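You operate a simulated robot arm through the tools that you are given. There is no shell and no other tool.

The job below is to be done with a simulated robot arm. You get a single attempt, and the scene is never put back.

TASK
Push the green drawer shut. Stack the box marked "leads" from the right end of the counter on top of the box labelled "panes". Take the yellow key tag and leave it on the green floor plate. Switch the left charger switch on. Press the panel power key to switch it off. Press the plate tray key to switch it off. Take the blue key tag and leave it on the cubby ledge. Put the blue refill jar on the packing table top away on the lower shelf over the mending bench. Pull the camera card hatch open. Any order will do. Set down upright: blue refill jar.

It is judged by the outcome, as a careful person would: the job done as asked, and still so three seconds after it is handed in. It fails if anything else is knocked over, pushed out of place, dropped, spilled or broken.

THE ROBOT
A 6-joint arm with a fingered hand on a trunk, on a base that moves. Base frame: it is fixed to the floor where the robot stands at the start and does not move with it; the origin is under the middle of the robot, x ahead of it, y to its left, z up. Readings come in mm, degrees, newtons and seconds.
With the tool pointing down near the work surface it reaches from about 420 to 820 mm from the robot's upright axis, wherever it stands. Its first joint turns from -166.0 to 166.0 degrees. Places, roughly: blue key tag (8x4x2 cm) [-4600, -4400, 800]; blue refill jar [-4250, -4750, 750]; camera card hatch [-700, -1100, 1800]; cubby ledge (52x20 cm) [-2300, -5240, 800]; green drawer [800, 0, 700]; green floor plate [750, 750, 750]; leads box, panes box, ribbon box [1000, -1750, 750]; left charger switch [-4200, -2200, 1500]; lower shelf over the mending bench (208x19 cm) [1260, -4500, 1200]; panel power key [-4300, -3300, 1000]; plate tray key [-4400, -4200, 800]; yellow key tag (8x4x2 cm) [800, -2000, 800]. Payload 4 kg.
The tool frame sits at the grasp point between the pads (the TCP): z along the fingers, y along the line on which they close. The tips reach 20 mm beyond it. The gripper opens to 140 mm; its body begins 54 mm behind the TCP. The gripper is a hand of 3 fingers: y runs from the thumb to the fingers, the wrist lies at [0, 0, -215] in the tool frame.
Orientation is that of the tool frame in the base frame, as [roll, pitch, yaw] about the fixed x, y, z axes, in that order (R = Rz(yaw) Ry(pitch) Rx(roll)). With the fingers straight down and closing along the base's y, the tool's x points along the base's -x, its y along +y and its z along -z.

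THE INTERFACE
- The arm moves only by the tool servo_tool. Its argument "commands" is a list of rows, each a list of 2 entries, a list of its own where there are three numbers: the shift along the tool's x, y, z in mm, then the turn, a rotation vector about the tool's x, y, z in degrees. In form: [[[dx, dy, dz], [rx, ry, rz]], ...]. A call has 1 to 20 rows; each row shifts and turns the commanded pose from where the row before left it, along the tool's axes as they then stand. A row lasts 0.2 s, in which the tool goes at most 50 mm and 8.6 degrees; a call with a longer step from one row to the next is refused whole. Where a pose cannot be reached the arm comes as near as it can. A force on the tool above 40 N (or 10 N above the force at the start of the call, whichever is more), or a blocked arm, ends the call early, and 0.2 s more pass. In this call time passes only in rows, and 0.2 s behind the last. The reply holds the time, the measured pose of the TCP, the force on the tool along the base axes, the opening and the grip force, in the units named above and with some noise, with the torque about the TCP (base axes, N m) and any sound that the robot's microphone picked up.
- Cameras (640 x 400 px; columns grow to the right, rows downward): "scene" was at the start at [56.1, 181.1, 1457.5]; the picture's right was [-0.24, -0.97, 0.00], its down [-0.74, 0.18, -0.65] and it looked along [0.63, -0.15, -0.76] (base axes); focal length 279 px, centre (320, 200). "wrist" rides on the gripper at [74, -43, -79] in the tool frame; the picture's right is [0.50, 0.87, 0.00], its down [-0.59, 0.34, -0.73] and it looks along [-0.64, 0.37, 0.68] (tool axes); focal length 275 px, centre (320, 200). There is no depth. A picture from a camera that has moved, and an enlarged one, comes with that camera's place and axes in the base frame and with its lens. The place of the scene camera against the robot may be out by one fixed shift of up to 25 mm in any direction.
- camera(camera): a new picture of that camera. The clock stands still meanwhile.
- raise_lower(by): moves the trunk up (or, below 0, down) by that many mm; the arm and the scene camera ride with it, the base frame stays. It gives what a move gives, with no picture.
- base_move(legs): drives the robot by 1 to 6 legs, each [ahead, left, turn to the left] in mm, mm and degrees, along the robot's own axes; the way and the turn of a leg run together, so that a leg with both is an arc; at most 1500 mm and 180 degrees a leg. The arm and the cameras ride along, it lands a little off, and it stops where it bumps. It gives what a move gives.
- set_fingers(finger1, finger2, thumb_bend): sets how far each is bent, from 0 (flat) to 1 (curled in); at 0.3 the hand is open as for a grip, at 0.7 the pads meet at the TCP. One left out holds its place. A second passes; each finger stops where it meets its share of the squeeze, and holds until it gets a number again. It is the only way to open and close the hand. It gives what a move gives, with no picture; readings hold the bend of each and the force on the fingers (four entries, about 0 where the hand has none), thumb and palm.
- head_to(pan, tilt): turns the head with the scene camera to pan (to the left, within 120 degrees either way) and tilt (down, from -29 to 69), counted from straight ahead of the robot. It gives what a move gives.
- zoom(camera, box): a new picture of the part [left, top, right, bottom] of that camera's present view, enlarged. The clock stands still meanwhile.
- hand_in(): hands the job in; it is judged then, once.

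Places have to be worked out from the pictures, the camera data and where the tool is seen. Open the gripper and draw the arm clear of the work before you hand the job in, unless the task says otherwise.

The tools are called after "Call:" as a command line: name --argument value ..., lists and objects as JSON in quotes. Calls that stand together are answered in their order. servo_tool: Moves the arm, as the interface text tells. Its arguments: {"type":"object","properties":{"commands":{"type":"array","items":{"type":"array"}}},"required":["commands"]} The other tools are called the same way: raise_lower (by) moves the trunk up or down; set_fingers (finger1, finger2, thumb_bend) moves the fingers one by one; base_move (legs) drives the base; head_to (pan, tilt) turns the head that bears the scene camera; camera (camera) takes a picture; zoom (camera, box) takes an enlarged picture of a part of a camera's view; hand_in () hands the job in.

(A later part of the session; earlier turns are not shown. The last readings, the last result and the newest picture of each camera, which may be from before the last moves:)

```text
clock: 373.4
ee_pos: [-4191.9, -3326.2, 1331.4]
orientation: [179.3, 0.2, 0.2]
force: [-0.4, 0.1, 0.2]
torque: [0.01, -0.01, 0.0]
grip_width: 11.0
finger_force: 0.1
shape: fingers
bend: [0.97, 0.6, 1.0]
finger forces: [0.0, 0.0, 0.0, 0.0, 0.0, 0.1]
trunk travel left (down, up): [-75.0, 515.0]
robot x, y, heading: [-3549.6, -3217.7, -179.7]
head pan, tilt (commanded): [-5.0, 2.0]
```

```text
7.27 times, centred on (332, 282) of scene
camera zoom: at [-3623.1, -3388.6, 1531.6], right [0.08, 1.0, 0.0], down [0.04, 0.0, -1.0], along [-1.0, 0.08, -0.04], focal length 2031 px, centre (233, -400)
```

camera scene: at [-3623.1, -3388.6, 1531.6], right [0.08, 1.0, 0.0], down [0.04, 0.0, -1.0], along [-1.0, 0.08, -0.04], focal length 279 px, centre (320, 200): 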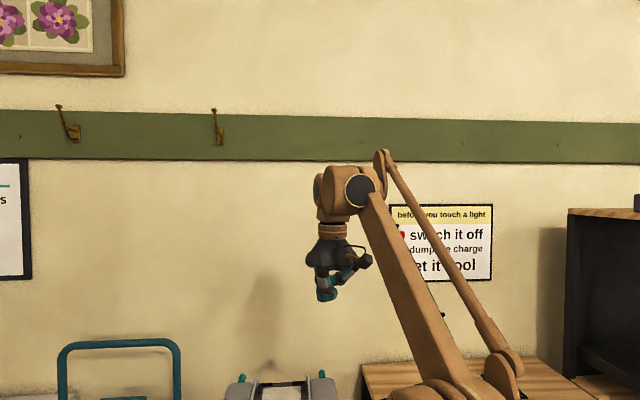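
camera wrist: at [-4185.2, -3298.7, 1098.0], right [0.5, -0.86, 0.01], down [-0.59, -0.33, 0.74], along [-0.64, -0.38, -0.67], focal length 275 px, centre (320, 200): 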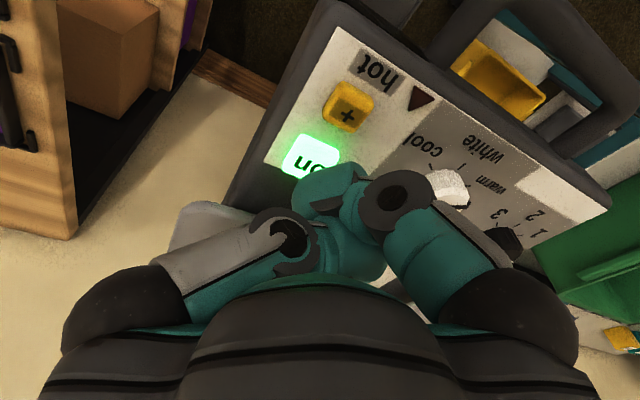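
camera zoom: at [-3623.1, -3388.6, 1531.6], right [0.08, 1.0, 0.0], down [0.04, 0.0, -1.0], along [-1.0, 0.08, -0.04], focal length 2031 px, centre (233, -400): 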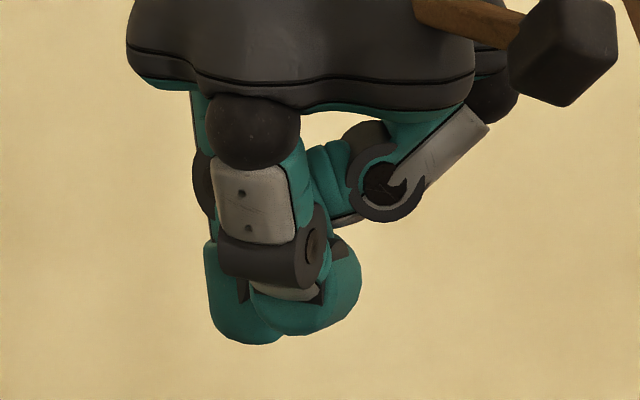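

Finger 1's tip hangs almost as low as finger 2's. Try the thumb as the presser, with both fingers curled in.

Call:
set_fingers --finger1 0.3 --finger2 0.3 --thumb_bend 0.45

Call:
set_fingers --finger1 1.0 --finger2 1.0 --thumb_bend 0.45

Call:
zoom --camera "scene" --box '[280, 235, 380, 315]'

Call:
camera --camera "wrist"

```text
clock: 374.4
ee_pos: [-4191.8, -3326.9, 1331.8]
orientation: [179.4, 0.1, 0.1]
force: [-0.2, -0.9, -0.5]
torque: [-0.04, 0.01, 0.0]
grip_width: 102.6
finger_force: 0.0
shape: fingers
bend: [0.3, 0.3, 0.45]
finger forces: [0.1, 0.0, 0.0, 0.0, 0.0, 0.0]
trunk travel left (down, up): [-75.0, 515.0]
robot x, y, heading: [-3554.1, -3214.1, -179.9]
head pan, tilt (commanded): [-5.0, 2.0]
```

```text
clock: 375.4
ee_pos: [-4192.5, -3326.1, 1330.2]
orientation: [179.3, 0.1, 0.2]
force: [0.2, -0.3, 0.1]
torque: [0.02, 0.02, 0.0]
grip_width: 44.7
finger_force: 0.1
shape: fingers
bend: [0.74, 0.74, 0.45]
finger forces: [0.1, 0.1, 0.0, 0.0, 0.0, 0.1]
trunk travel left (down, up): [-75.0, 515.0]
robot x, y, heading: [-3552.3, -3215.5, -179.5]
head pan, tilt (commanded): [-5.0, 2.0]
```

```text
5.00 times, centred on (330, 275) of scene
camera zoom: at [-3623.1, -3388.6, 1531.7], right [0.08, 1.0, 0.0], down [0.04, 0.0, -1.0], along [-1.0, 0.08, -0.04], focal length 1396 px, centre (270, -175)
```

zoom: 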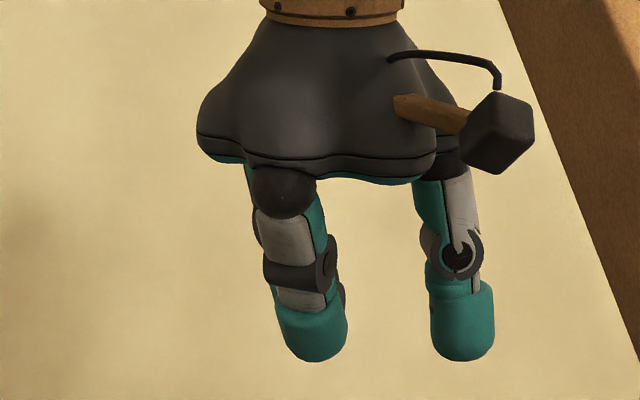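

```text
taken
camera wrist: at [-4119.4, -3282.5, 1408.6], right [0.5, -0.86, 0.01], down [-0.59, -0.33, 0.74], along [-0.64, -0.38, -0.67], focal length 275 px, centre (320, 200)
```

wrist: 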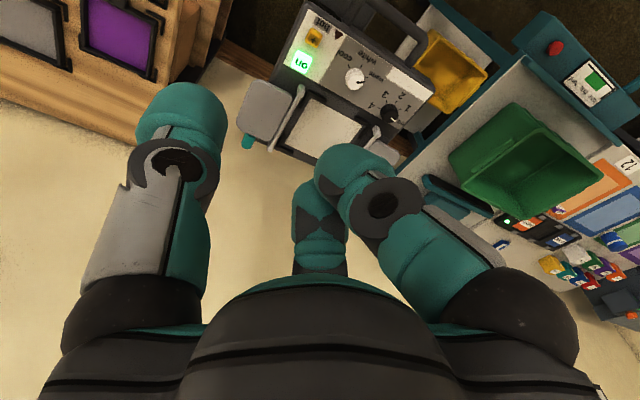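

The two fingers jam together, but the thumb is well separated from them. With the hand turned 180°, the thumb can press the key while the fingers pass outside the panel's edge, and the wrist camera sees the thumb tip. Rotate the hand.

Call:
servo_tool --commands '[[[0, 0, 0], [0, 0, 8.2]], [[0, 0, 0], [0, 0, 8.2]], [[0, 0, 0], [0, 0, 8.2]], [[0, 0, 0], [0, 0, 8.2]], [[0, 0, 0], [0, 0, 8.2]], [[0, 0, 0], [0, 0, 8.2]], [[0, 0, 0], [0, 0, 8.2]], [[0, 0, 0], [0, 0, 8.2]], [[0, 0, 0], [0, 0, 8.2]], [[0, 0, 0], [0, 0, 8.2]], [[0, 0, 0], [0, 0, 8.2]], [[0, 0, 0], [0, 0, 8.2]], [[0, 0, 0], [0, 0, 8.2]], [[0, 0, 0], [0, 0, 8.2]], [[0, 0, 0], [0, 0, 8.2]], [[0, 0, 0], [0, 0, 8.2]], [[0, 0, 0], [0, 0, 8.2]], [[0, 0, 0], [0, 0, 8.2]], [[0, 0, 0], [0, 0, 8.2]]]'

Call:
servo_tool --commands '[[[0, 0, 0], [0, 0, 8.2]], [[0, 0, 0], [0, 0, 8.2]], [[0, 0, 0], [0, 0, 8]]]'

Call:
camera --camera "wrist"

```text
clock: 379.4
ee_pos: [-4192.1, -3326.6, 1331.5]
orientation: [-179.4, -0.4, -155.9]
force: [0.7, -0.5, 0.0]
torque: [0.0, -0.02, 0.0]
grip_width: 45.0
finger_force: 0.1
shape: fingers
bend: [0.74, 0.74, 0.45]
finger forces: [0.0, 0.0, 0.0, 0.1, 0.0, 0.1]
trunk travel left (down, up): [-75.0, 515.0]
robot x, y, heading: [-3554.4, -3216.8, -180.0]
head pan, tilt (commanded): [-5.0, 2.0]
```

```text
clock: 380.2
ee_pos: [-4191.8, -3325.4, 1330.3]
orientation: [-179.3, -0.1, 179.9]
force: [-0.2, 0.2, -0.8]
torque: [-0.03, 0.03, 0.02]
grip_width: 44.9
finger_force: 0.0
shape: fingers
bend: [0.74, 0.74, 0.45]
finger forces: [0.0, 0.0, 0.0, 0.0, 0.1, 0.0]
trunk travel left (down, up): [-75.0, 515.0]
robot x, y, heading: [-3550.2, -3212.4, -179.5]
head pan, tilt (commanded): [-5.0, 2.0]
```

```text
taken
camera wrist: at [-4267.2, -3367.7, 1409.7], right [-0.5, 0.87, -0.01], down [0.59, 0.35, 0.73], along [0.64, 0.36, -0.68], focal length 275 px, centre (320, 200)
```

wrist: 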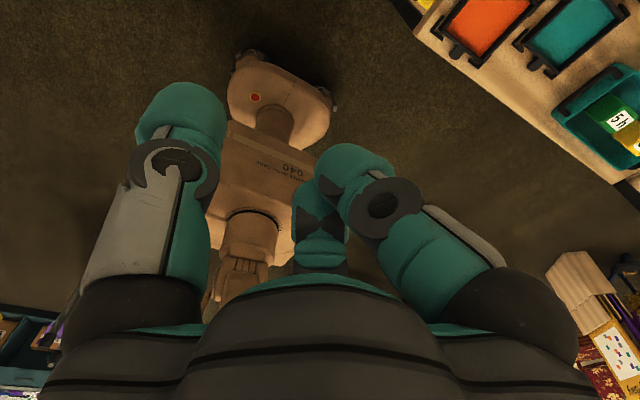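

Now the thumb points south. Move so the thumb tip hovers above the key: TCP → (−4287, −3299, 1040).

Call:
servo_tool --commands '[[[13.6, 3.8, 41.4], [0, 0, 0]], [[13.6, 3.8, 41.4], [0, 0, 0]], [[13.6, 3.8, 41.4], [0, 0, 0]], [[13.6, 3.8, 41.4], [0, 0, 0]], [[13.6, 3.8, 41.4], [0, 0, 0]], [[13.6, 3.8, 41.4], [0, 0, 0]], [[13.6, 3.8, 41.4], [0, 0, 0]]]'

Call:
camera --camera "wrist"

Call:
head_to --pan 10 --tilt 35

Call:
camera --camera "scene"

```text
clock: 381.8
ee_pos: [-4289.7, -3304.3, 1040.9]
orientation: [-179.2, -0.1, 180.0]
force: [0.3, 0.5, 0.0]
torque: [-0.01, 0.01, -0.02]
grip_width: 45.0
finger_force: 0.0
shape: fingers
bend: [0.74, 0.74, 0.45]
finger forces: [0.0, 0.0, 0.0, 0.0, 0.1, 0.0]
trunk travel left (down, up): [-75.0, 515.0]
robot x, y, heading: [-3551.2, -3212.9, -179.6]
head pan, tilt (commanded): [-5.0, 2.0]
```

```text
taken
camera wrist: at [-4364.2, -3344.9, 1119.3], right [-0.5, 0.87, -0.01], down [0.59, 0.35, 0.73], along [0.64, 0.36, -0.68], focal length 275 px, centre (320, 200)
```

wrist: 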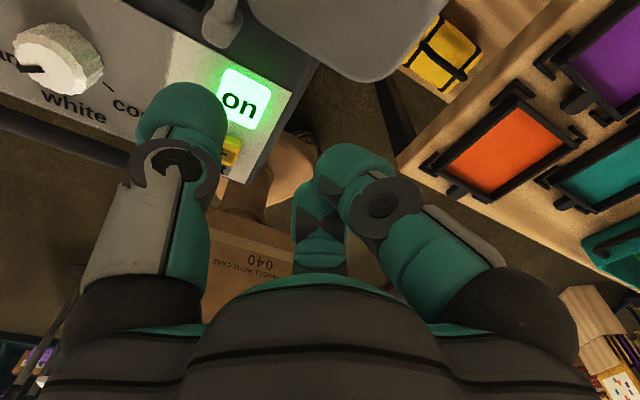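

```text
clock: 382.8
ee_pos: [-4288.2, -3302.8, 1041.9]
orientation: [-179.3, -0.1, 180.0]
force: [0.4, -0.6, 0.3]
torque: [0.0, 0.01, 0.0]
grip_width: 45.0
finger_force: 0.0
shape: fingers
bend: [0.74, 0.74, 0.45]
finger forces: [0.0, 0.0, 0.0, 0.0, 0.0, 0.0]
trunk travel left (down, up): [-75.0, 515.0]
robot x, y, heading: [-3554.2, -3216.9, -179.6]
head pan, tilt (commanded): [10.0, 35.0]
```

```text
taken
camera scene: at [-3619.4, -3411.7, 1478.8], right [-0.18, 0.98, 0.0], down [0.56, 0.1, -0.82], along [-0.81, -0.15, -0.57], focal length 279 px, centre (320, 200)
```

scene: 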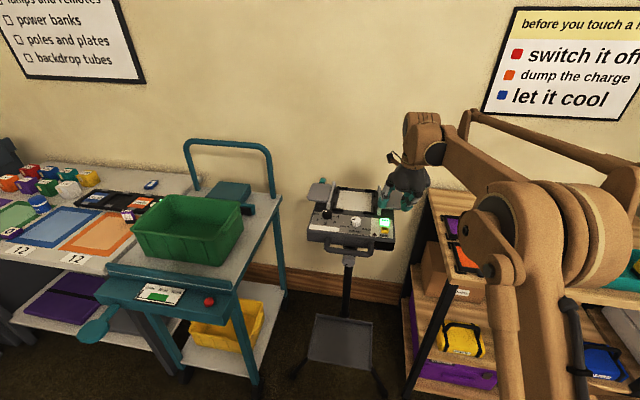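

The key appears slightly to the right of the thumb tip; shift 9 mm north and descend to ~12 mm above the key.

Call:
servo_tool --commands '[[[0, 9, 12], [0, 0, 0]], [[0, 0, 14], [0, 0, 0]], [[0, 0, 12], [0, 0, 0]]]'

Call:
camera --camera "wrist"

Call:
zoom --camera "scene" --box '[340, 170, 440, 250]'

```text
clock: 383.6
ee_pos: [-4289.3, -3294.5, 1002.3]
orientation: [-179.4, -0.1, -179.9]
force: [-0.1, -0.9, 0.8]
torque: [-0.07, 0.0, -0.02]
grip_width: 45.3
finger_force: 0.3
shape: fingers
bend: [0.74, 0.74, 0.45]
finger forces: [0.0, 0.0, 0.0, 0.0, 1.3, 0.0]
trunk travel left (down, up): [-75.0, 515.0]
robot x, y, heading: [-3553.6, -3215.5, -179.7]
head pan, tilt (commanded): [10.0, 35.0]
```

```text
taken
camera wrist: at [-4363.4, -3336.1, 1082.1], right [-0.5, 0.87, -0.01], down [0.59, 0.35, 0.73], along [0.64, 0.36, -0.68], focal length 275 px, centre (320, 200)
```

wrist: 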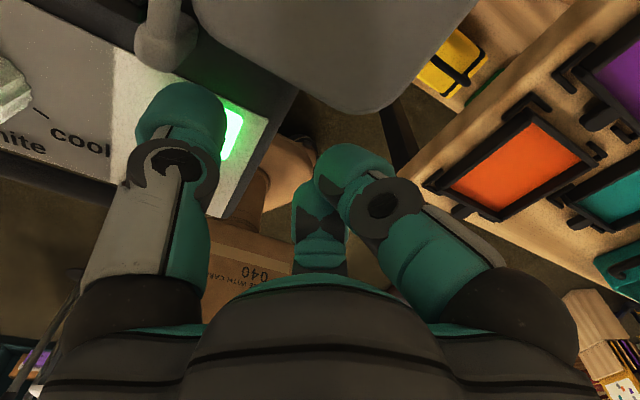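

```text
5.00 times, centred on (390, 210) of scene
camera zoom: at [-3619.2, -3411.7, 1478.7], right [-0.18, 0.98, 0.0], down [0.56, 0.1, -0.82], along [-0.81, -0.15, -0.57], focal length 1396 px, centre (-30, 150)
```

zoom: 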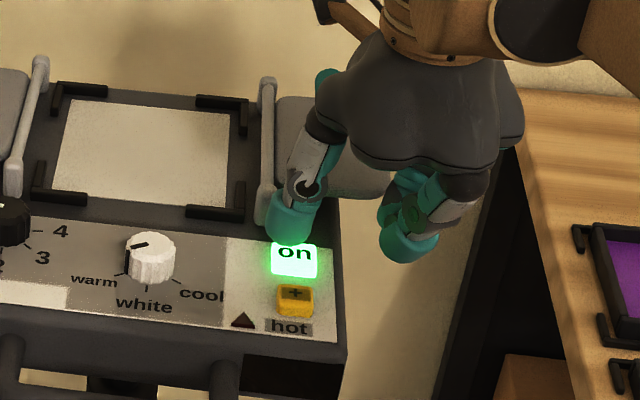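

Re-triangulating with three rays gives the key at (−4276, −3349, 971); the thumb is ~13 mm too far west. Rise, correct (+13 x, +8 y), and check.

Call:
servo_tool --commands '[[[0, 0, -14], [0, 0, 0]], [[-13, 8, 0], [0, 0, 0]]]'

Call:
camera --camera "wrist"

Call:
zoom --camera "scene" --box '[340, 170, 440, 250]'

```text
clock: 384.2
ee_pos: [-4275.1, -3286.7, 1015.8]
orientation: [-179.3, 0.0, -179.9]
force: [-0.6, 0.1, 0.0]
torque: [-0.02, -0.02, 0.0]
grip_width: 45.2
finger_force: 0.1
shape: fingers
bend: [0.74, 0.74, 0.45]
finger forces: [0.0, 0.1, 0.1, 0.0, 0.0, 0.0]
trunk travel left (down, up): [-75.0, 515.0]
robot x, y, heading: [-3552.3, -3214.7, -180.0]
head pan, tilt (commanded): [10.0, 35.0]
```

```text
taken
camera wrist: at [-4350.2, -3327.5, 1095.6], right [-0.5, 0.87, -0.01], down [0.59, 0.35, 0.73], along [0.64, 0.36, -0.68], focal length 275 px, centre (320, 200)
```

wrist: 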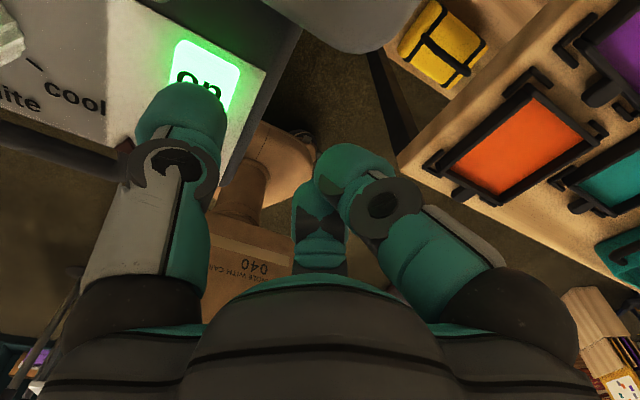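

```text
5.00 times, centred on (390, 210) of scene
camera zoom: at [-3619.1, -3411.6, 1478.7], right [-0.18, 0.98, 0.0], down [0.56, 0.1, -0.82], along [-0.81, -0.15, -0.57], focal length 1396 px, centre (-30, 150)
```

zoom: 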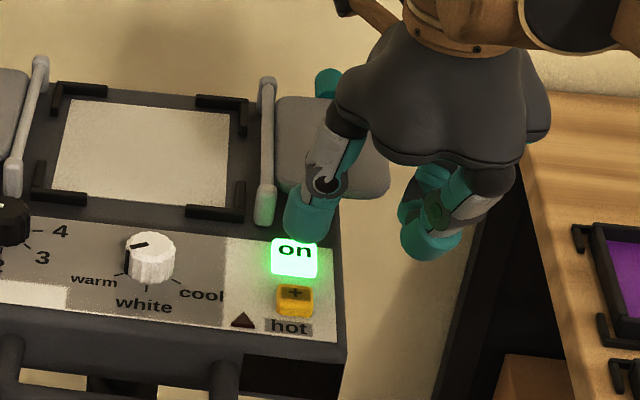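

The scene view shows the thumb ~10 mm too far north now, so the original y was right. Shift back 8.5 mm and descend to press.

Call:
servo_tool --commands '[[[0, -8.5, 0], [0, 0, 0]], [[0, 0, 6], [0, 0, 0]]]'

Call:
zoom --camera "scene" --box '[340, 170, 440, 250]'

Call:
camera --camera "wrist"

```text
clock: 384.8
ee_pos: [-4275.5, -3294.7, 1010.5]
orientation: [-179.4, 0.0, 179.9]
force: [-0.2, -0.6, 0.3]
torque: [0.02, -0.01, 0.01]
grip_width: 45.2
finger_force: 0.1
shape: fingers
bend: [0.74, 0.74, 0.45]
finger forces: [0.1, 0.0, 0.0, 0.0, 0.0, 0.0]
trunk travel left (down, up): [-75.0, 515.0]
robot x, y, heading: [-3552.5, -3217.5, -179.9]
head pan, tilt (commanded): [10.0, 35.0]
```

```text
5.00 times, centred on (390, 210) of scene
camera zoom: at [-3619.3, -3411.8, 1478.7], right [-0.18, 0.98, 0.0], down [0.56, 0.1, -0.82], along [-0.81, -0.15, -0.57], focal length 1396 px, centre (-30, 150)
```

zoom: 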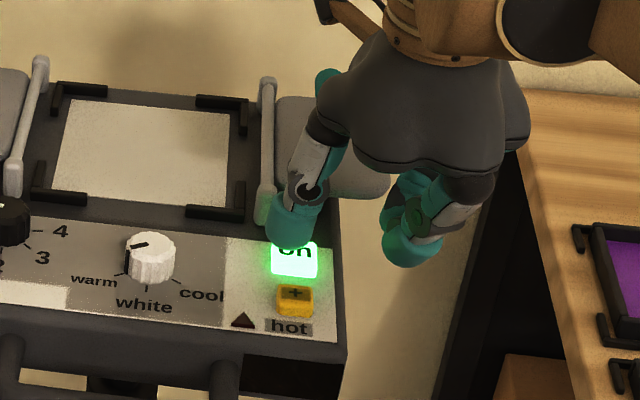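

```text
taken
camera wrist: at [-4350.1, -3336.6, 1089.6], right [-0.5, 0.87, -0.01], down [0.59, 0.35, 0.73], along [0.64, 0.36, -0.68], focal length 275 px, centre (320, 200)
```

wrist: 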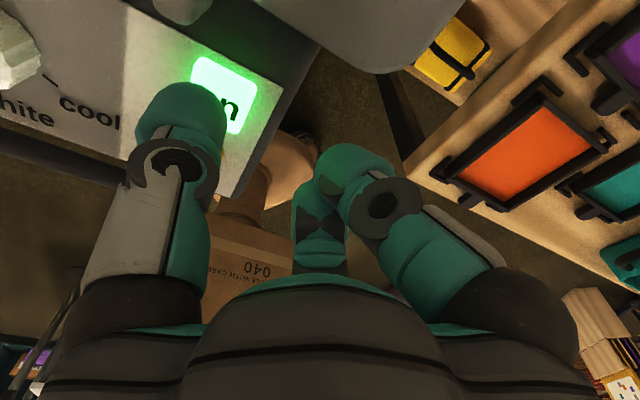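

Aligned in the scene view. Press down in 2 mm steps.

Call:
servo_tool --commands '[[[0, 0, 3], [0, 0, 0]], [[0, 0, 2], [0, 0, 0]], [[0, 0, 2], [0, 0, 0]]]'

Call:
servo_tool --commands '[[[0, 0, 2], [0, 0, 0]], [[0, 0, 2], [0, 0, 0]]]'

Call:
zoom --camera "scene" --box '[340, 170, 440, 250]'

```text
clock: 385.6
ee_pos: [-4274.7, -3296.2, 1004.0]
orientation: [-179.2, -0.1, -180.0]
force: [0.2, 0.1, 1.4]
torque: [-0.09, 0.02, 0.02]
grip_width: 45.1
finger_force: 0.3
shape: fingers
bend: [0.74, 0.74, 0.45]
finger forces: [0.0, 0.0, 0.1, 0.1, 1.0, 0.0]
trunk travel left (down, up): [-75.0, 515.0]
robot x, y, heading: [-3553.9, -3217.7, -179.7]
head pan, tilt (commanded): [10.0, 35.0]
```

```text
clock: 386.2
ee_pos: [-4274.9, -3294.3, 999.9]
orientation: [-179.3, -0.1, -179.9]
force: [-0.1, 0.0, 4.5]
torque: [-0.25, -0.01, -0.04]
grip_width: 45.5
finger_force: 2.0
shape: fingers
bend: [0.74, 0.74, 0.45]
finger forces: [0.1, 0.0, 0.1, 0.1, 3.9, 0.0]
trunk travel left (down, up): [-75.0, 515.0]
robot x, y, heading: [-3556.3, -3214.4, -179.7]
head pan, tilt (commanded): [10.0, 35.0]
heard: click
```

```text
5.00 times, centred on (390, 210) of scene
camera zoom: at [-3618.9, -3411.6, 1478.8], right [-0.18, 0.98, 0.0], down [0.56, 0.1, -0.82], along [-0.81, -0.15, -0.57], focal length 1396 px, centre (-30, 150)
```

zoom: 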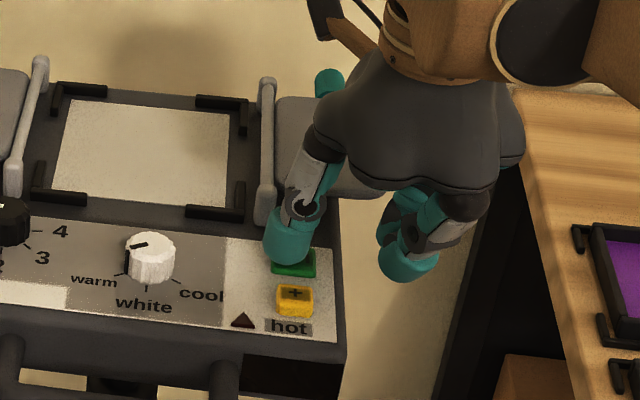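

Click heard and the light went out – the panel power is off. Raise the thumb clear.

Call:
servo_tool --commands '[[[0, 0, -10], [0, 0, 0]], [[0, 0, -30], [0, 0, 0]], [[0, 0, -45], [0, 0, 0]], [[0, 0, -45], [0, 0, 0]], [[-30, 0, -30], [0, 0, 0]], [[-30, 0, -30], [0, 0, 0]]]'

Call:
zoom --camera "scene" --box '[300, 170, 420, 250]'

Call:
head_to --pan -55 --tilt 0

Call:
camera --camera "scene"

```text
clock: 387.6
ee_pos: [-4214.1, -3292.6, 1191.0]
orientation: [-179.3, -0.1, 179.9]
force: [0.2, -0.9, 0.4]
torque: [0.02, 0.02, -0.04]
grip_width: 45.5
finger_force: 0.0
shape: fingers
bend: [0.74, 0.74, 0.45]
finger forces: [0.0, 0.0, 0.0, 0.0, 0.0, 0.0]
trunk travel left (down, up): [-75.0, 515.0]
robot x, y, heading: [-3557.5, -3211.6, -179.7]
head pan, tilt (commanded): [10.0, 35.0]
```

```text
5.00 times, centred on (360, 210) of scene
camera zoom: at [-3618.3, -3411.6, 1478.8], right [-0.18, 0.98, 0.0], down [0.56, 0.1, -0.82], along [-0.81, -0.15, -0.57], focal length 1396 px, centre (120, 150)
```

zoom: 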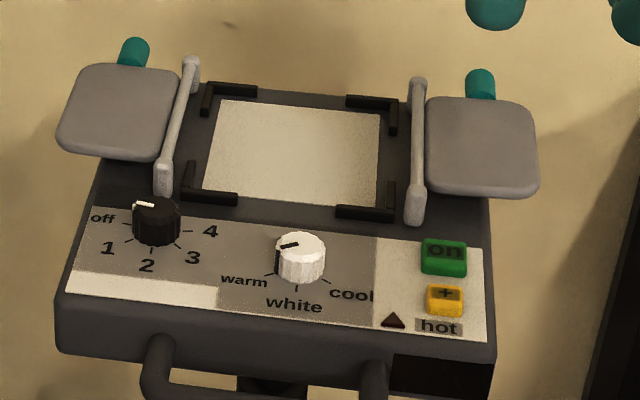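

```text
clock: 388.9
ee_pos: [-4215.8, -3292.3, 1190.0]
orientation: [-179.3, -0.1, -180.0]
force: [-0.5, 0.0, 0.0]
torque: [0.02, -0.04, -0.01]
grip_width: 45.3
finger_force: 0.1
shape: fingers
bend: [0.74, 0.74, 0.45]
finger forces: [0.0, 0.1, 0.1, 0.0, 0.0, 0.0]
trunk travel left (down, up): [-75.0, 515.0]
robot x, y, heading: [-3554.0, -3214.6, -179.8]
head pan, tilt (commanded): [-55.0, 0.0]
```

```text
taken
camera scene: at [-3584.6, -3322.6, 1534.8], right [0.82, 0.58, 0.0], down [0.0, 0.0, -1.0], along [-0.58, 0.82, 0.0], focal length 279 px, centre (320, 200)
```

scene: 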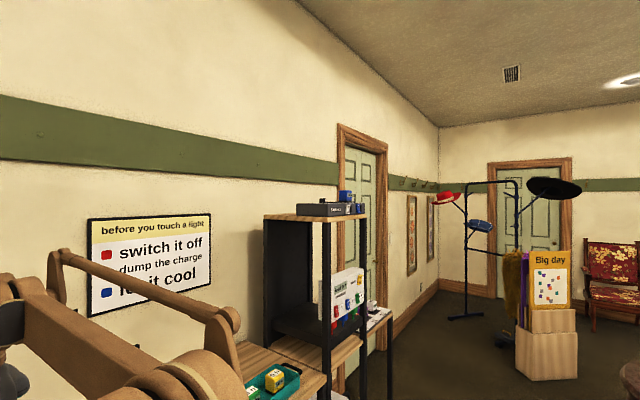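

Call:
zoom --camera "scene" --box '[290, 185, 370, 235]'

Call:
zoom --camera "scene" --box '[325, 195, 365, 220]'

```text
8.00 times, centred on (330, 210) of scene
camera zoom: at [-3584.6, -3322.6, 1534.8], right [0.82, 0.58, 0.0], down [0.0, 0.0, -1.0], along [-0.58, 0.82, 0.0], focal length 2234 px, centre (240, 120)
```

zoom: 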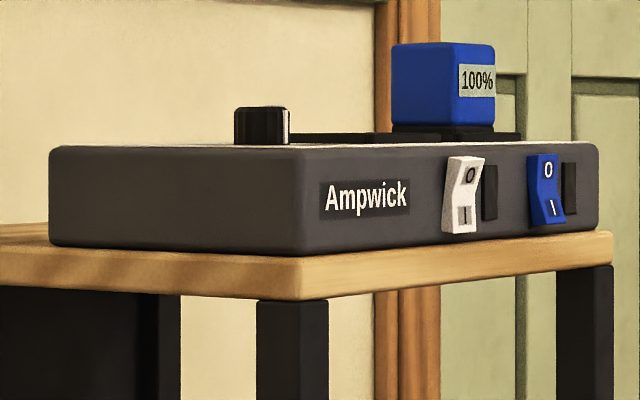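

```text
16.00 times, centred on (345, 208) of scene
camera zoom: at [-3584.6, -3322.6, 1534.8], right [0.82, 0.58, 0.0], down [0.0, 0.0, -1.0], along [-0.58, 0.82, 0.0], focal length 4468 px, centre (-80, 80)
```

zoom: 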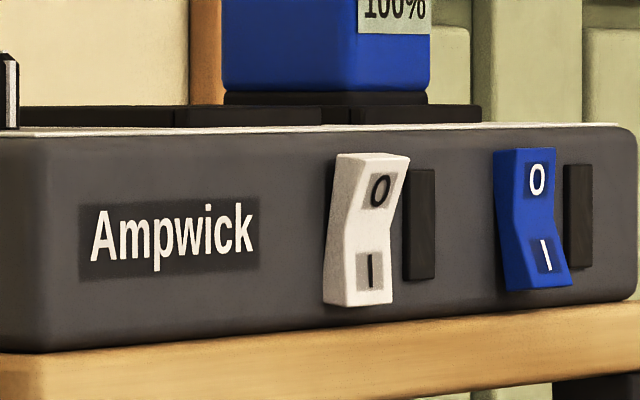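

Side view confirms: white rocker has I pressed in (on), blue unchanged. Now look toward the packing table in the southwest.

Call:
head_to --pan 45 --tilt 30

Call:
camera --camera "scene"

Call:
zoom --camera "scene" --box '[220, 110, 380, 210]'

```text
clock: 390.7
ee_pos: [-4215.5, -3291.9, 1190.0]
orientation: [-179.3, -0.1, 180.0]
force: [-0.6, 0.7, -0.1]
torque: [0.02, -0.01, 0.0]
grip_width: 45.2
finger_force: 0.0
shape: fingers
bend: [0.74, 0.74, 0.45]
finger forces: [0.0, 0.0, 0.0, 0.1, 0.0, 0.0]
trunk travel left (down, up): [-75.0, 515.0]
robot x, y, heading: [-3553.7, -3216.2, -179.7]
head pan, tilt (commanded): [45.0, 30.0]
```

```text
taken
camera scene: at [-3596.3, -3460.2, 1486.5], right [-0.71, 0.7, 0.0], down [0.35, 0.35, -0.87], along [-0.61, -0.61, -0.5], focal length 279 px, centre (320, 200)
```

scene: 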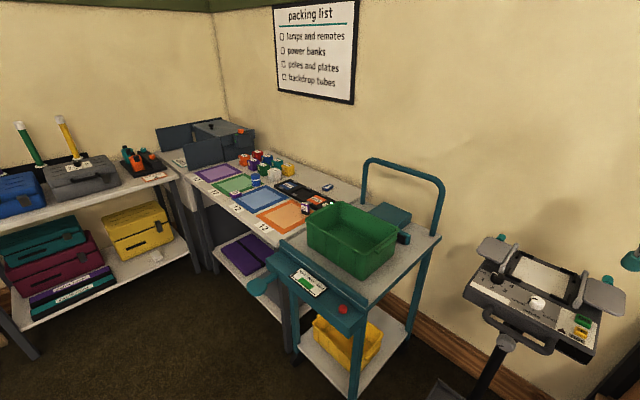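

```text
4.00 times, centred on (300, 160) of scene
camera zoom: at [-3596.3, -3460.2, 1486.5], right [-0.71, 0.7, 0.0], down [0.35, 0.35, -0.87], along [-0.61, -0.61, -0.5], focal length 1117 px, centre (400, 360)
```

zoom: 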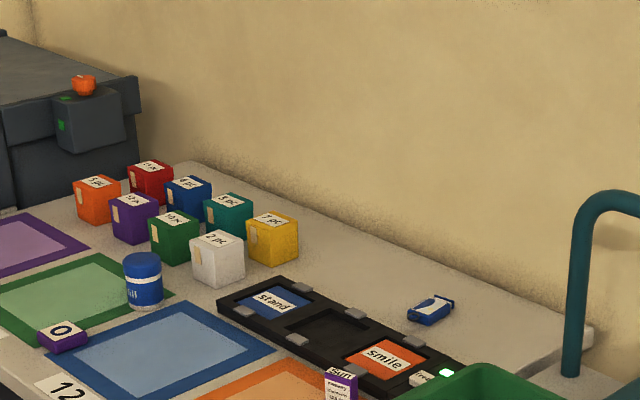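

The plate tray (black) has a white key with a lit green LED at about (−4490, −4260); the blue tag at ~(−4635, −4406) and the blue jar at ~(−4370, −4727). Retract a little and drive to face the packing table from the east.

Call:
servo_tool --commands '[[[-48, 0, 0], [0, 0, 0]], [[-48, 0, 0], [0, 0, 0]]]'

Call:
base_move --legs '[[0, 600, 0], [0, 650, 0], [200, 0, 0]]'

Call:
head_to --pan 0 --tilt 40

Call:
camera --camera "scene"

```text
clock: 391.3
ee_pos: [-4117.5, -3293.1, 1190.6]
orientation: [-179.3, 0.0, 180.0]
force: [-0.7, 0.1, -0.1]
torque: [0.01, 0.02, 0.0]
grip_width: 45.2
finger_force: 0.0
shape: fingers
bend: [0.74, 0.74, 0.45]
finger forces: [0.1, 0.0, 0.0, 0.0, 0.0, 0.0]
trunk travel left (down, up): [-75.0, 515.0]
robot x, y, heading: [-3554.5, -3209.9, -179.6]
head pan, tilt (commanded): [45.0, 30.0]
```

```text
clock: 399.1
ee_pos: [-4315.9, -4541.2, 1188.8]
orientation: [-179.2, -0.1, 179.8]
force: [0.5, -0.3, -0.9]
torque: [-0.02, -0.01, 0.0]
grip_width: 45.1
finger_force: 0.1
shape: fingers
bend: [0.74, 0.74, 0.45]
finger forces: [0.0, 0.0, 0.0, 0.0, 0.0, 0.0]
trunk travel left (down, up): [-75.0, 515.0]
robot x, y, heading: [-3754.6, -4466.2, -180.0]
head pan, tilt (commanded): [45.0, 30.0]
```

```text
clock: 400.2
ee_pos: [-4316.1, -4541.7, 1190.0]
orientation: [-179.3, -0.1, 179.8]
force: [-0.4, -0.6, -1.0]
torque: [0.03, 0.01, -0.01]
grip_width: 45.5
finger_force: 0.1
shape: fingers
bend: [0.74, 0.74, 0.45]
finger forces: [0.0, 0.0, 0.0, 0.0, 0.0, 0.0]
trunk travel left (down, up): [-75.0, 515.0]
robot x, y, heading: [-3748.1, -4465.6, -180.0]
head pan, tilt (commanded): [0.0, 40.0]
```

```text
taken
camera scene: at [-3814.1, -4646.8, 1471.2], right [0.0, 1.0, 0.0], down [0.64, 0.0, -0.77], along [-0.77, 0.0, -0.64], focal length 279 px, centre (320, 200)
```

scene: 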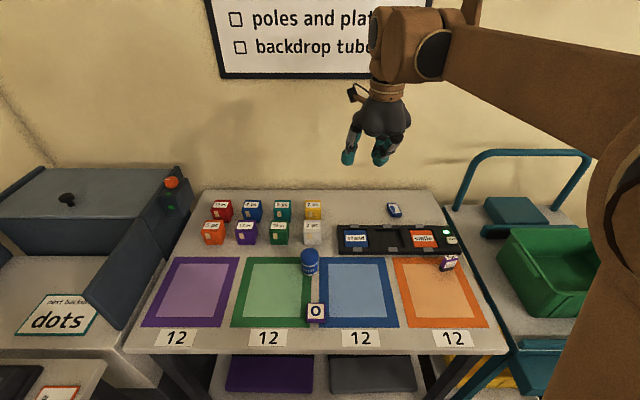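

Great view. Zoom on the plate tray key, tag and jar.

Call:
zoom --camera "scene" --box '[380, 195, 476, 275]'

Call:
zoom --camera "scene" --box '[280, 195, 440, 315]'

```text
5.00 times, centred on (428, 235) of scene
camera zoom: at [-3814.1, -4646.8, 1471.2], right [0.0, 1.0, 0.0], down [0.64, 0.0, -0.77], along [-0.77, 0.0, -0.64], focal length 1396 px, centre (-220, 25)
```

zoom: 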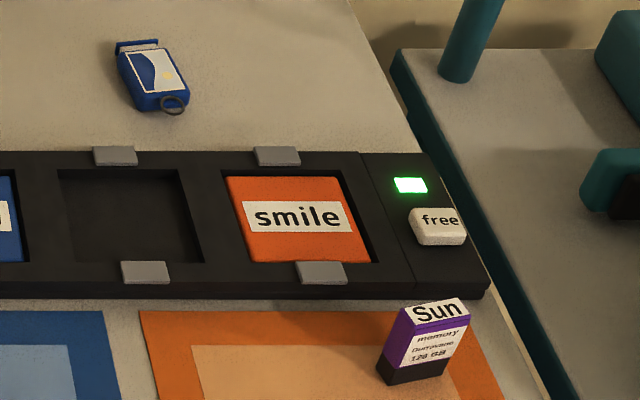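

```text
3.33 times, centred on (360, 255) of scene
camera zoom: at [-3814.1, -4646.8, 1471.2], right [0.0, 1.0, 0.0], down [0.64, 0.0, -0.77], along [-0.77, 0.0, -0.64], focal length 931 px, centre (187, 17)
```

zoom: 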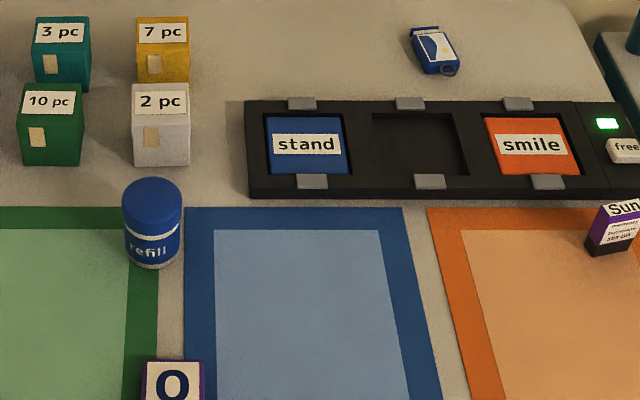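

The tray key is the white "free" key with a lit LED. I'll shift the base slightly closer, and turn the hand so the thumb is toward me (east) with the fingers beyond it to the west over free table.

Call:
base_move --legs '[[70, -55, 0]]'

Call:
servo_tool --commands '[[[0, 0, 0], [0, 0, -8.2]], [[0, 0, 0], [0, 0, -8.2]], [[0, 0, 0], [0, 0, -8.2]], [[0, 0, 0], [0, 0, -8.2]], [[0, 0, 0], [0, 0, -8.2]], [[0, 0, 0], [0, 0, -8.2]], [[0, 0, 0], [0, 0, -8.2]], [[0, 0, 0], [0, 0, -8.2]], [[0, 0, 0], [0, 0, -8.2]], [[0, 0, 0], [0, 0, -8.2]], [[0, 0, 0], [0, 0, -8]]]'

Call:
camera --camera "wrist"

```text
clock: 401.3
ee_pos: [-4385.4, -4485.6, 1191.7]
orientation: [-179.2, 0.0, 179.7]
force: [0.2, 0.3, 0.0]
torque: [-0.04, -0.02, -0.01]
grip_width: 45.3
finger_force: 0.0
shape: fingers
bend: [0.74, 0.74, 0.45]
finger forces: [0.1, 0.0, 0.0, 0.0, 0.0, 0.1]
trunk travel left (down, up): [-75.0, 515.0]
robot x, y, heading: [-3821.1, -4409.8, -180.1]
head pan, tilt (commanded): [0.0, 40.0]
```

```text
clock: 403.7
ee_pos: [-4385.8, -4486.6, 1189.7]
orientation: [179.9, -0.7, -90.1]
force: [-0.2, 0.0, 0.5]
torque: [0.03, 0.01, 0.02]
grip_width: 45.1
finger_force: 0.1
shape: fingers
bend: [0.74, 0.74, 0.45]
finger forces: [0.0, 0.0, 0.1, 0.0, 0.0, 0.1]
trunk travel left (down, up): [-75.0, 515.0]
robot x, y, heading: [-3819.3, -4410.3, -179.8]
head pan, tilt (commanded): [0.0, 40.0]
```

```text
taken
camera wrist: at [-4344.3, -4559.2, 1269.8], right [-0.87, -0.5, 0.01], down [-0.34, 0.6, 0.73], along [-0.37, 0.63, -0.69], focal length 275 px, centre (320, 200)
```

wrist: 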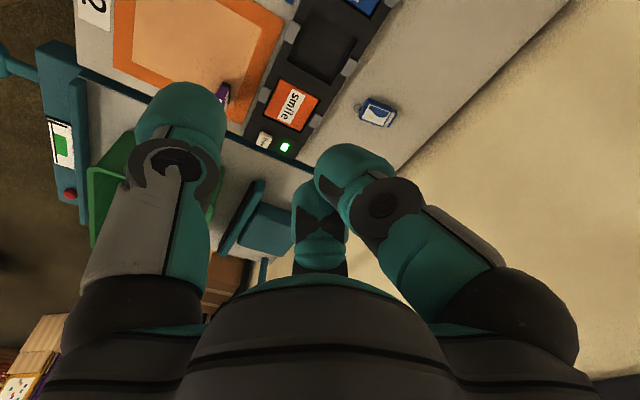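

Move toward the tray key, stopping at about (−4480, −4260, 1050) for a second view.

Call:
servo_tool --commands '[[[-37.7, 15.7, 23], [0, 0, 0]], [[-37.7, 15.7, 23], [0, 0, 0]], [[-37.7, 15.7, 23], [0, 0, 0]], [[-37.7, 15.7, 23], [0, 0, 0]], [[-37.7, 15.7, 23], [0, 0, 0]], [[-37.7, 15.7, 23], [0, 0, 0]]]'

Call:
camera --camera "wrist"

Call:
camera --camera "scene"

```text
clock: 405.1
ee_pos: [-4480.8, -4259.0, 1049.4]
orientation: [180.0, -0.8, -90.3]
force: [0.4, -0.5, -0.7]
torque: [-0.01, 0.01, -0.02]
grip_width: 45.5
finger_force: 0.0
shape: fingers
bend: [0.74, 0.74, 0.45]
finger forces: [0.1, 0.0, 0.1, 0.0, 0.0, 0.0]
trunk travel left (down, up): [-75.0, 515.0]
robot x, y, heading: [-3823.6, -4411.3, -179.8]
head pan, tilt (commanded): [0.0, 40.0]
```

```text
taken
camera wrist: at [-4439.2, -4333.1, 1128.3], right [-0.87, -0.5, 0.01], down [-0.34, 0.6, 0.73], along [-0.37, 0.63, -0.69], focal length 275 px, centre (320, 200)
```

wrist: 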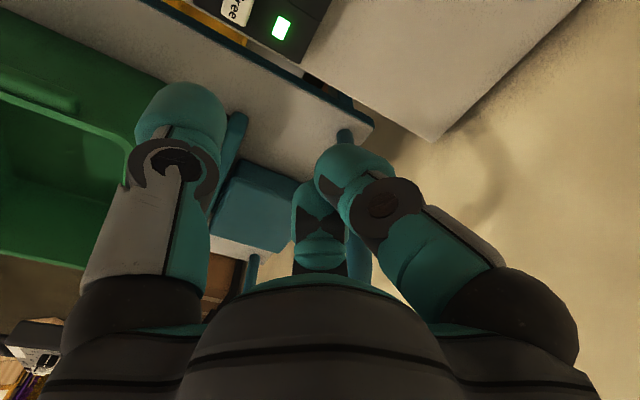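

```text
taken
camera scene: at [-3885.5, -4590.8, 1471.2], right [0.0, 1.0, 0.0], down [0.64, 0.0, -0.77], along [-0.77, 0.0, -0.64], focal length 279 px, centre (320, 200)
```

scene: 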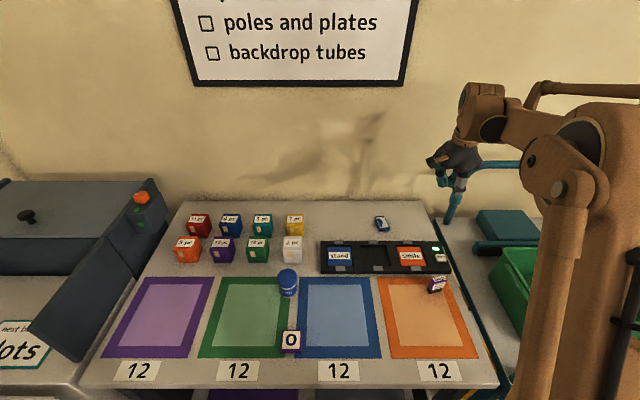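

Triangulated: LED (−4449, −4246, 819), "free" key ≈ (−4405, −4243, 822). To keep the fingers off the tray I'll tilt the hand 20° so the thumb is lowest, and hover above the key.

Call:
servo_tool --commands '[[[-4, -9, 34], [0, 0, 0]], [[-4, -9, 34], [0, 0, 0]], [[-4, -9, 34], [0, 0, 0]], [[-4, -9, 34], [0, 0, 0]], [[0, 0, 0], [-6.7, 0, 0]], [[0, 0, 0], [-6.7, 0, 0]], [[0, 0, 0], [-6.7, 0, 0]]]'

Call:
camera --camera "wrist"

Call:
zoom --camera "scene" --box '[380, 180, 500, 300]'

```text
clock: 406.7
ee_pos: [-4443.4, -4247.0, 913.8]
orientation: [159.7, -0.7, -90.3]
force: [1.1, -0.5, 0.9]
torque: [0.02, 0.01, 0.0]
grip_width: 45.0
finger_force: 0.1
shape: fingers
bend: [0.74, 0.74, 0.45]
finger forces: [0.1, 0.0, 0.0, 0.0, 0.1, 0.0]
trunk travel left (down, up): [-75.0, 515.0]
robot x, y, heading: [-3816.1, -4413.2, -180.2]
head pan, tilt (commanded): [0.0, 40.0]
```

```text
taken
camera wrist: at [-4376.9, -4320.4, 972.9], right [-0.81, -0.49, 0.31], down [-0.06, 0.6, 0.8], along [-0.58, 0.63, -0.52], focal length 275 px, centre (320, 200)
```

wrist: 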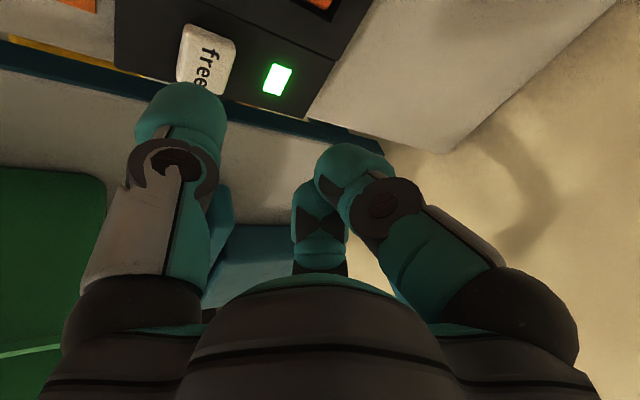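

```text
3.33 times, centred on (440, 240) of scene
camera zoom: at [-3884.7, -4591.3, 1471.2], right [0.0, 1.0, 0.0], down [0.64, 0.0, -0.77], along [-0.77, 0.0, -0.64], focal length 931 px, centre (-80, 67)
```

zoom: 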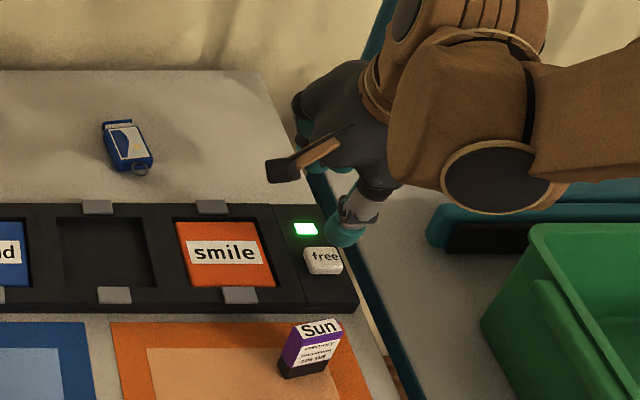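

Geometry matches the previous successful press. Adjust 4 mm south, 3 mm west, and descend ~34 mm.

Call:
servo_tool --commands '[[[4, 3, 0], [0, 0, 0]], [[0, -5.8, 16], [0, 0, 0]], [[0, -5.8, 16], [0, 0, 0]]]'

Call:
zoom --camera "scene" --box '[410, 200, 480, 260]'

Call:
camera --camera "wrist"

```text
clock: 407.5
ee_pos: [-4445.3, -4251.6, 880.8]
orientation: [159.8, -0.7, -90.3]
force: [-0.4, -0.8, -0.7]
torque: [0.03, 0.01, -0.04]
grip_width: 45.1
finger_force: 0.0
shape: fingers
bend: [0.74, 0.74, 0.45]
finger forces: [0.0, 0.1, 0.1, 0.1, 0.0, 0.0]
trunk travel left (down, up): [-75.0, 515.0]
robot x, y, heading: [-3820.9, -4413.9, -179.9]
head pan, tilt (commanded): [0.0, 40.0]
```

```text
6.67 times, centred on (445, 230) of scene
camera zoom: at [-3885.1, -4591.2, 1471.2], right [0.0, 1.0, 0.0], down [0.64, 0.0, -0.77], along [-0.77, 0.0, -0.64], focal length 1862 px, centre (-513, 0)
```

zoom: 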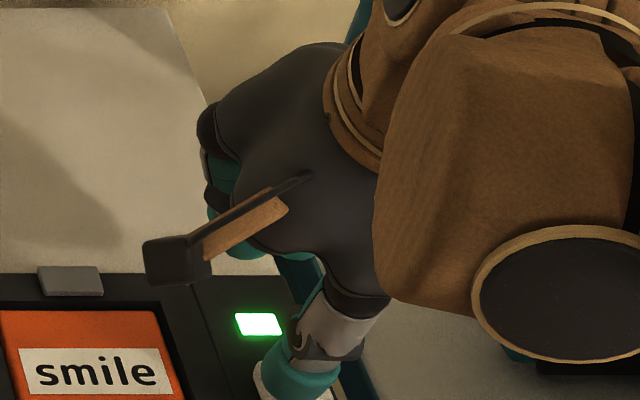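

```text
taken
camera wrist: at [-4380.3, -4324.9, 939.9], right [-0.82, -0.49, 0.3], down [-0.06, 0.6, 0.8], along [-0.58, 0.63, -0.52], focal length 275 px, centre (320, 200)
```

wrist: 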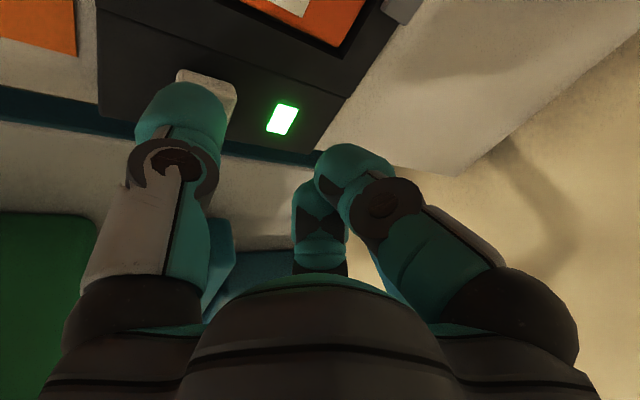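

The thumb is right over the key. Press down.

Call:
servo_tool --commands '[[[0, -1.4, 3.8], [0, 0, 0]], [[0, -1, 2.8], [0, 0, 0]], [[0, -0.7, 1.9], [0, 0, 0]]]'

Call:
servo_tool --commands '[[[0, -0.7, 1.9], [0, 0, 0]], [[0, -0.7, 1.9], [0, 0, 0]]]'

Call:
zoom --camera "wrist" --box '[90, 40, 350, 200]'

```text
clock: 408.3
ee_pos: [-4444.8, -4251.0, 873.3]
orientation: [159.8, -0.7, -90.3]
force: [2.5, 2.4, 22.4]
torque: [0.19, -1.23, 0.13]
grip_width: 44.0
finger_force: 11.1
shape: fingers
bend: [0.74, 0.74, 0.45]
finger forces: [0.0, 0.1, 0.0, 0.0, 22.1, 0.0]
trunk travel left (down, up): [-75.0, 515.0]
robot x, y, heading: [-3821.3, -4408.7, -180.0]
head pan, tilt (commanded): [0.0, 40.0]
heard: click
```

```text
clock: 408.8
ee_pos: [-4443.1, -4250.8, 873.0]
orientation: [159.8, -0.7, -90.4]
force: [4.6, 0.9, 37.2]
torque: [0.21, -1.99, 0.02]
grip_width: 43.2
finger_force: 18.8
shape: fingers
bend: [0.74, 0.74, 0.46]
finger forces: [0.0, 0.0, 0.0, 0.0, 36.8, 0.0]
trunk travel left (down, up): [-75.0, 515.0]
robot x, y, heading: [-3819.9, -4408.8, 180.0]
head pan, tilt (commanded): [0.0, 40.0]
stopped in row 2: the force on the tool passed its limit at 43 N (the readings are from after the stop); the commanded pose is now the measured one
```

```text
2.46 times, centred on (220, 120) of wrist
camera zoom: at [-4377.7, -4325.2, 932.0], right [-0.81, -0.49, 0.31], down [-0.06, 0.6, 0.8], along [-0.58, 0.63, -0.52], focal length 678 px, centre (566, 397)
```

zoom: 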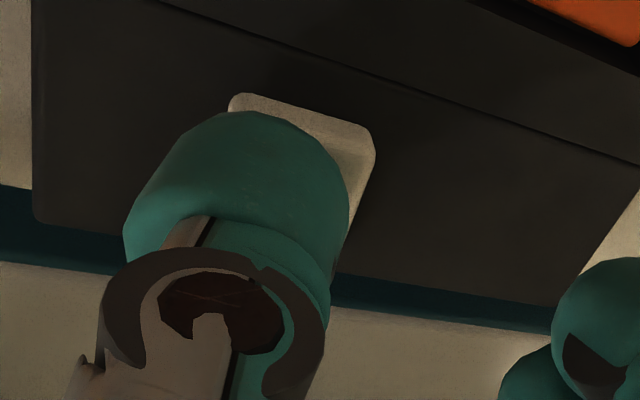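

Click heard and the LED is dark. Lift away straight up.

Call:
servo_tool --commands '[[[0, 2.7, -7.5], [0, 0, 0]], [[0, 10, -28], [0, 0, 0]], [[0, 14, -38], [0, 0, 0]], [[0, 14, -38], [0, 0, 0]]]'

Call:
zoom --camera "scene" --box '[360, 190, 480, 280]'

```text
clock: 409.8
ee_pos: [-4445.3, -4250.2, 989.2]
orientation: [159.7, -0.7, -90.4]
force: [-0.4, -0.1, 0.3]
torque: [0.0, 0.0, 0.0]
grip_width: 45.2
finger_force: 0.0
shape: fingers
bend: [0.74, 0.74, 0.45]
finger forces: [0.0, 0.1, 0.0, 0.1, 0.1, 0.0]
trunk travel left (down, up): [-75.0, 515.0]
robot x, y, heading: [-3821.4, -4412.6, -180.1]
head pan, tilt (commanded): [0.0, 40.0]
```

```text
4.44 times, centred on (420, 235) of scene
camera zoom: at [-3884.3, -4591.4, 1471.2], right [0.0, 1.0, 0.0], down [0.64, 0.0, -0.77], along [-0.77, 0.0, -0.64], focal length 1241 px, centre (-124, 44)
```

zoom: 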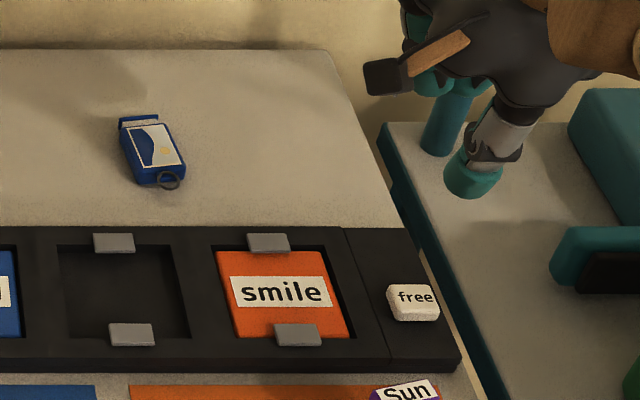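

The LED is off. Next the blue key tag: level the hand, rotate back to the default yaw, and open partially while moving above it.

Call:
servo_tool --commands '[[[0, 0, 0], [6.7, 0, 0]], [[0, 0, 0], [6.7, 0, 0]], [[0, 0, 0], [6.7, 0, 0]], [[0, 0, 0], [0, 0, -8.2]], [[0, 0, 0], [0, 0, -8.2]], [[0, 0, 0], [0, 0, -8.2]], [[0, 0, 0], [0, 0, -8.2]], [[0, 0, 0], [0, 0, -8.2]], [[0, 0, 0], [0, 0, -8.2]], [[0, 0, 0], [0, 0, -8.2]], [[0, 0, 0], [0, 0, -8.2]], [[0, 0, 0], [0, 0, -8.2]], [[0, 0, 0], [0, 0, -8.2]], [[0, 0, 0], [0, 0, -8]]]'

Call:
set_fingers --finger1 0.44 --finger2 0.44 --thumb_bend 0.44

Call:
camera --camera "wrist"

```text
clock: 412.8
ee_pos: [-4446.0, -4250.1, 989.3]
orientation: [179.2, 0.2, -0.2]
force: [0.4, -0.1, -0.4]
torque: [0.01, 0.03, -0.01]
grip_width: 45.1
finger_force: 0.0
shape: fingers
bend: [0.74, 0.74, 0.45]
finger forces: [0.1, 0.0, 0.1, 0.0, 0.1, 0.0]
trunk travel left (down, up): [-75.0, 515.0]
robot x, y, heading: [-3822.2, -4410.0, -180.3]
head pan, tilt (commanded): [0.0, 40.0]
```

```text
clock: 413.8
ee_pos: [-4446.2, -4248.8, 987.1]
orientation: [179.3, 0.1, -0.3]
force: [0.5, 0.8, 0.4]
torque: [-0.01, -0.01, 0.01]
grip_width: 82.3
finger_force: 0.0
shape: fingers
bend: [0.44, 0.44, 0.44]
finger forces: [0.0, 0.0, 0.0, 0.1, 0.1, 0.0]
trunk travel left (down, up): [-75.0, 515.0]
robot x, y, heading: [-3818.0, -4414.4, -179.8]
head pan, tilt (commanded): [0.0, 40.0]
```

```text
taken
camera wrist: at [-4372.7, -4206.0, 1066.2], right [0.5, -0.87, 0.01], down [-0.59, -0.33, 0.74], along [-0.64, -0.37, -0.67], focal length 275 px, centre (320, 200)
```

wrist: 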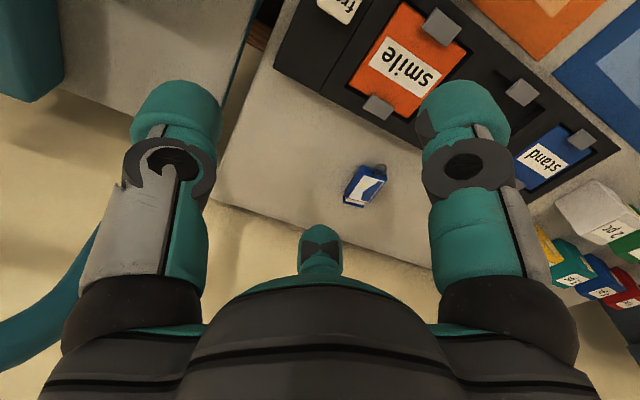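

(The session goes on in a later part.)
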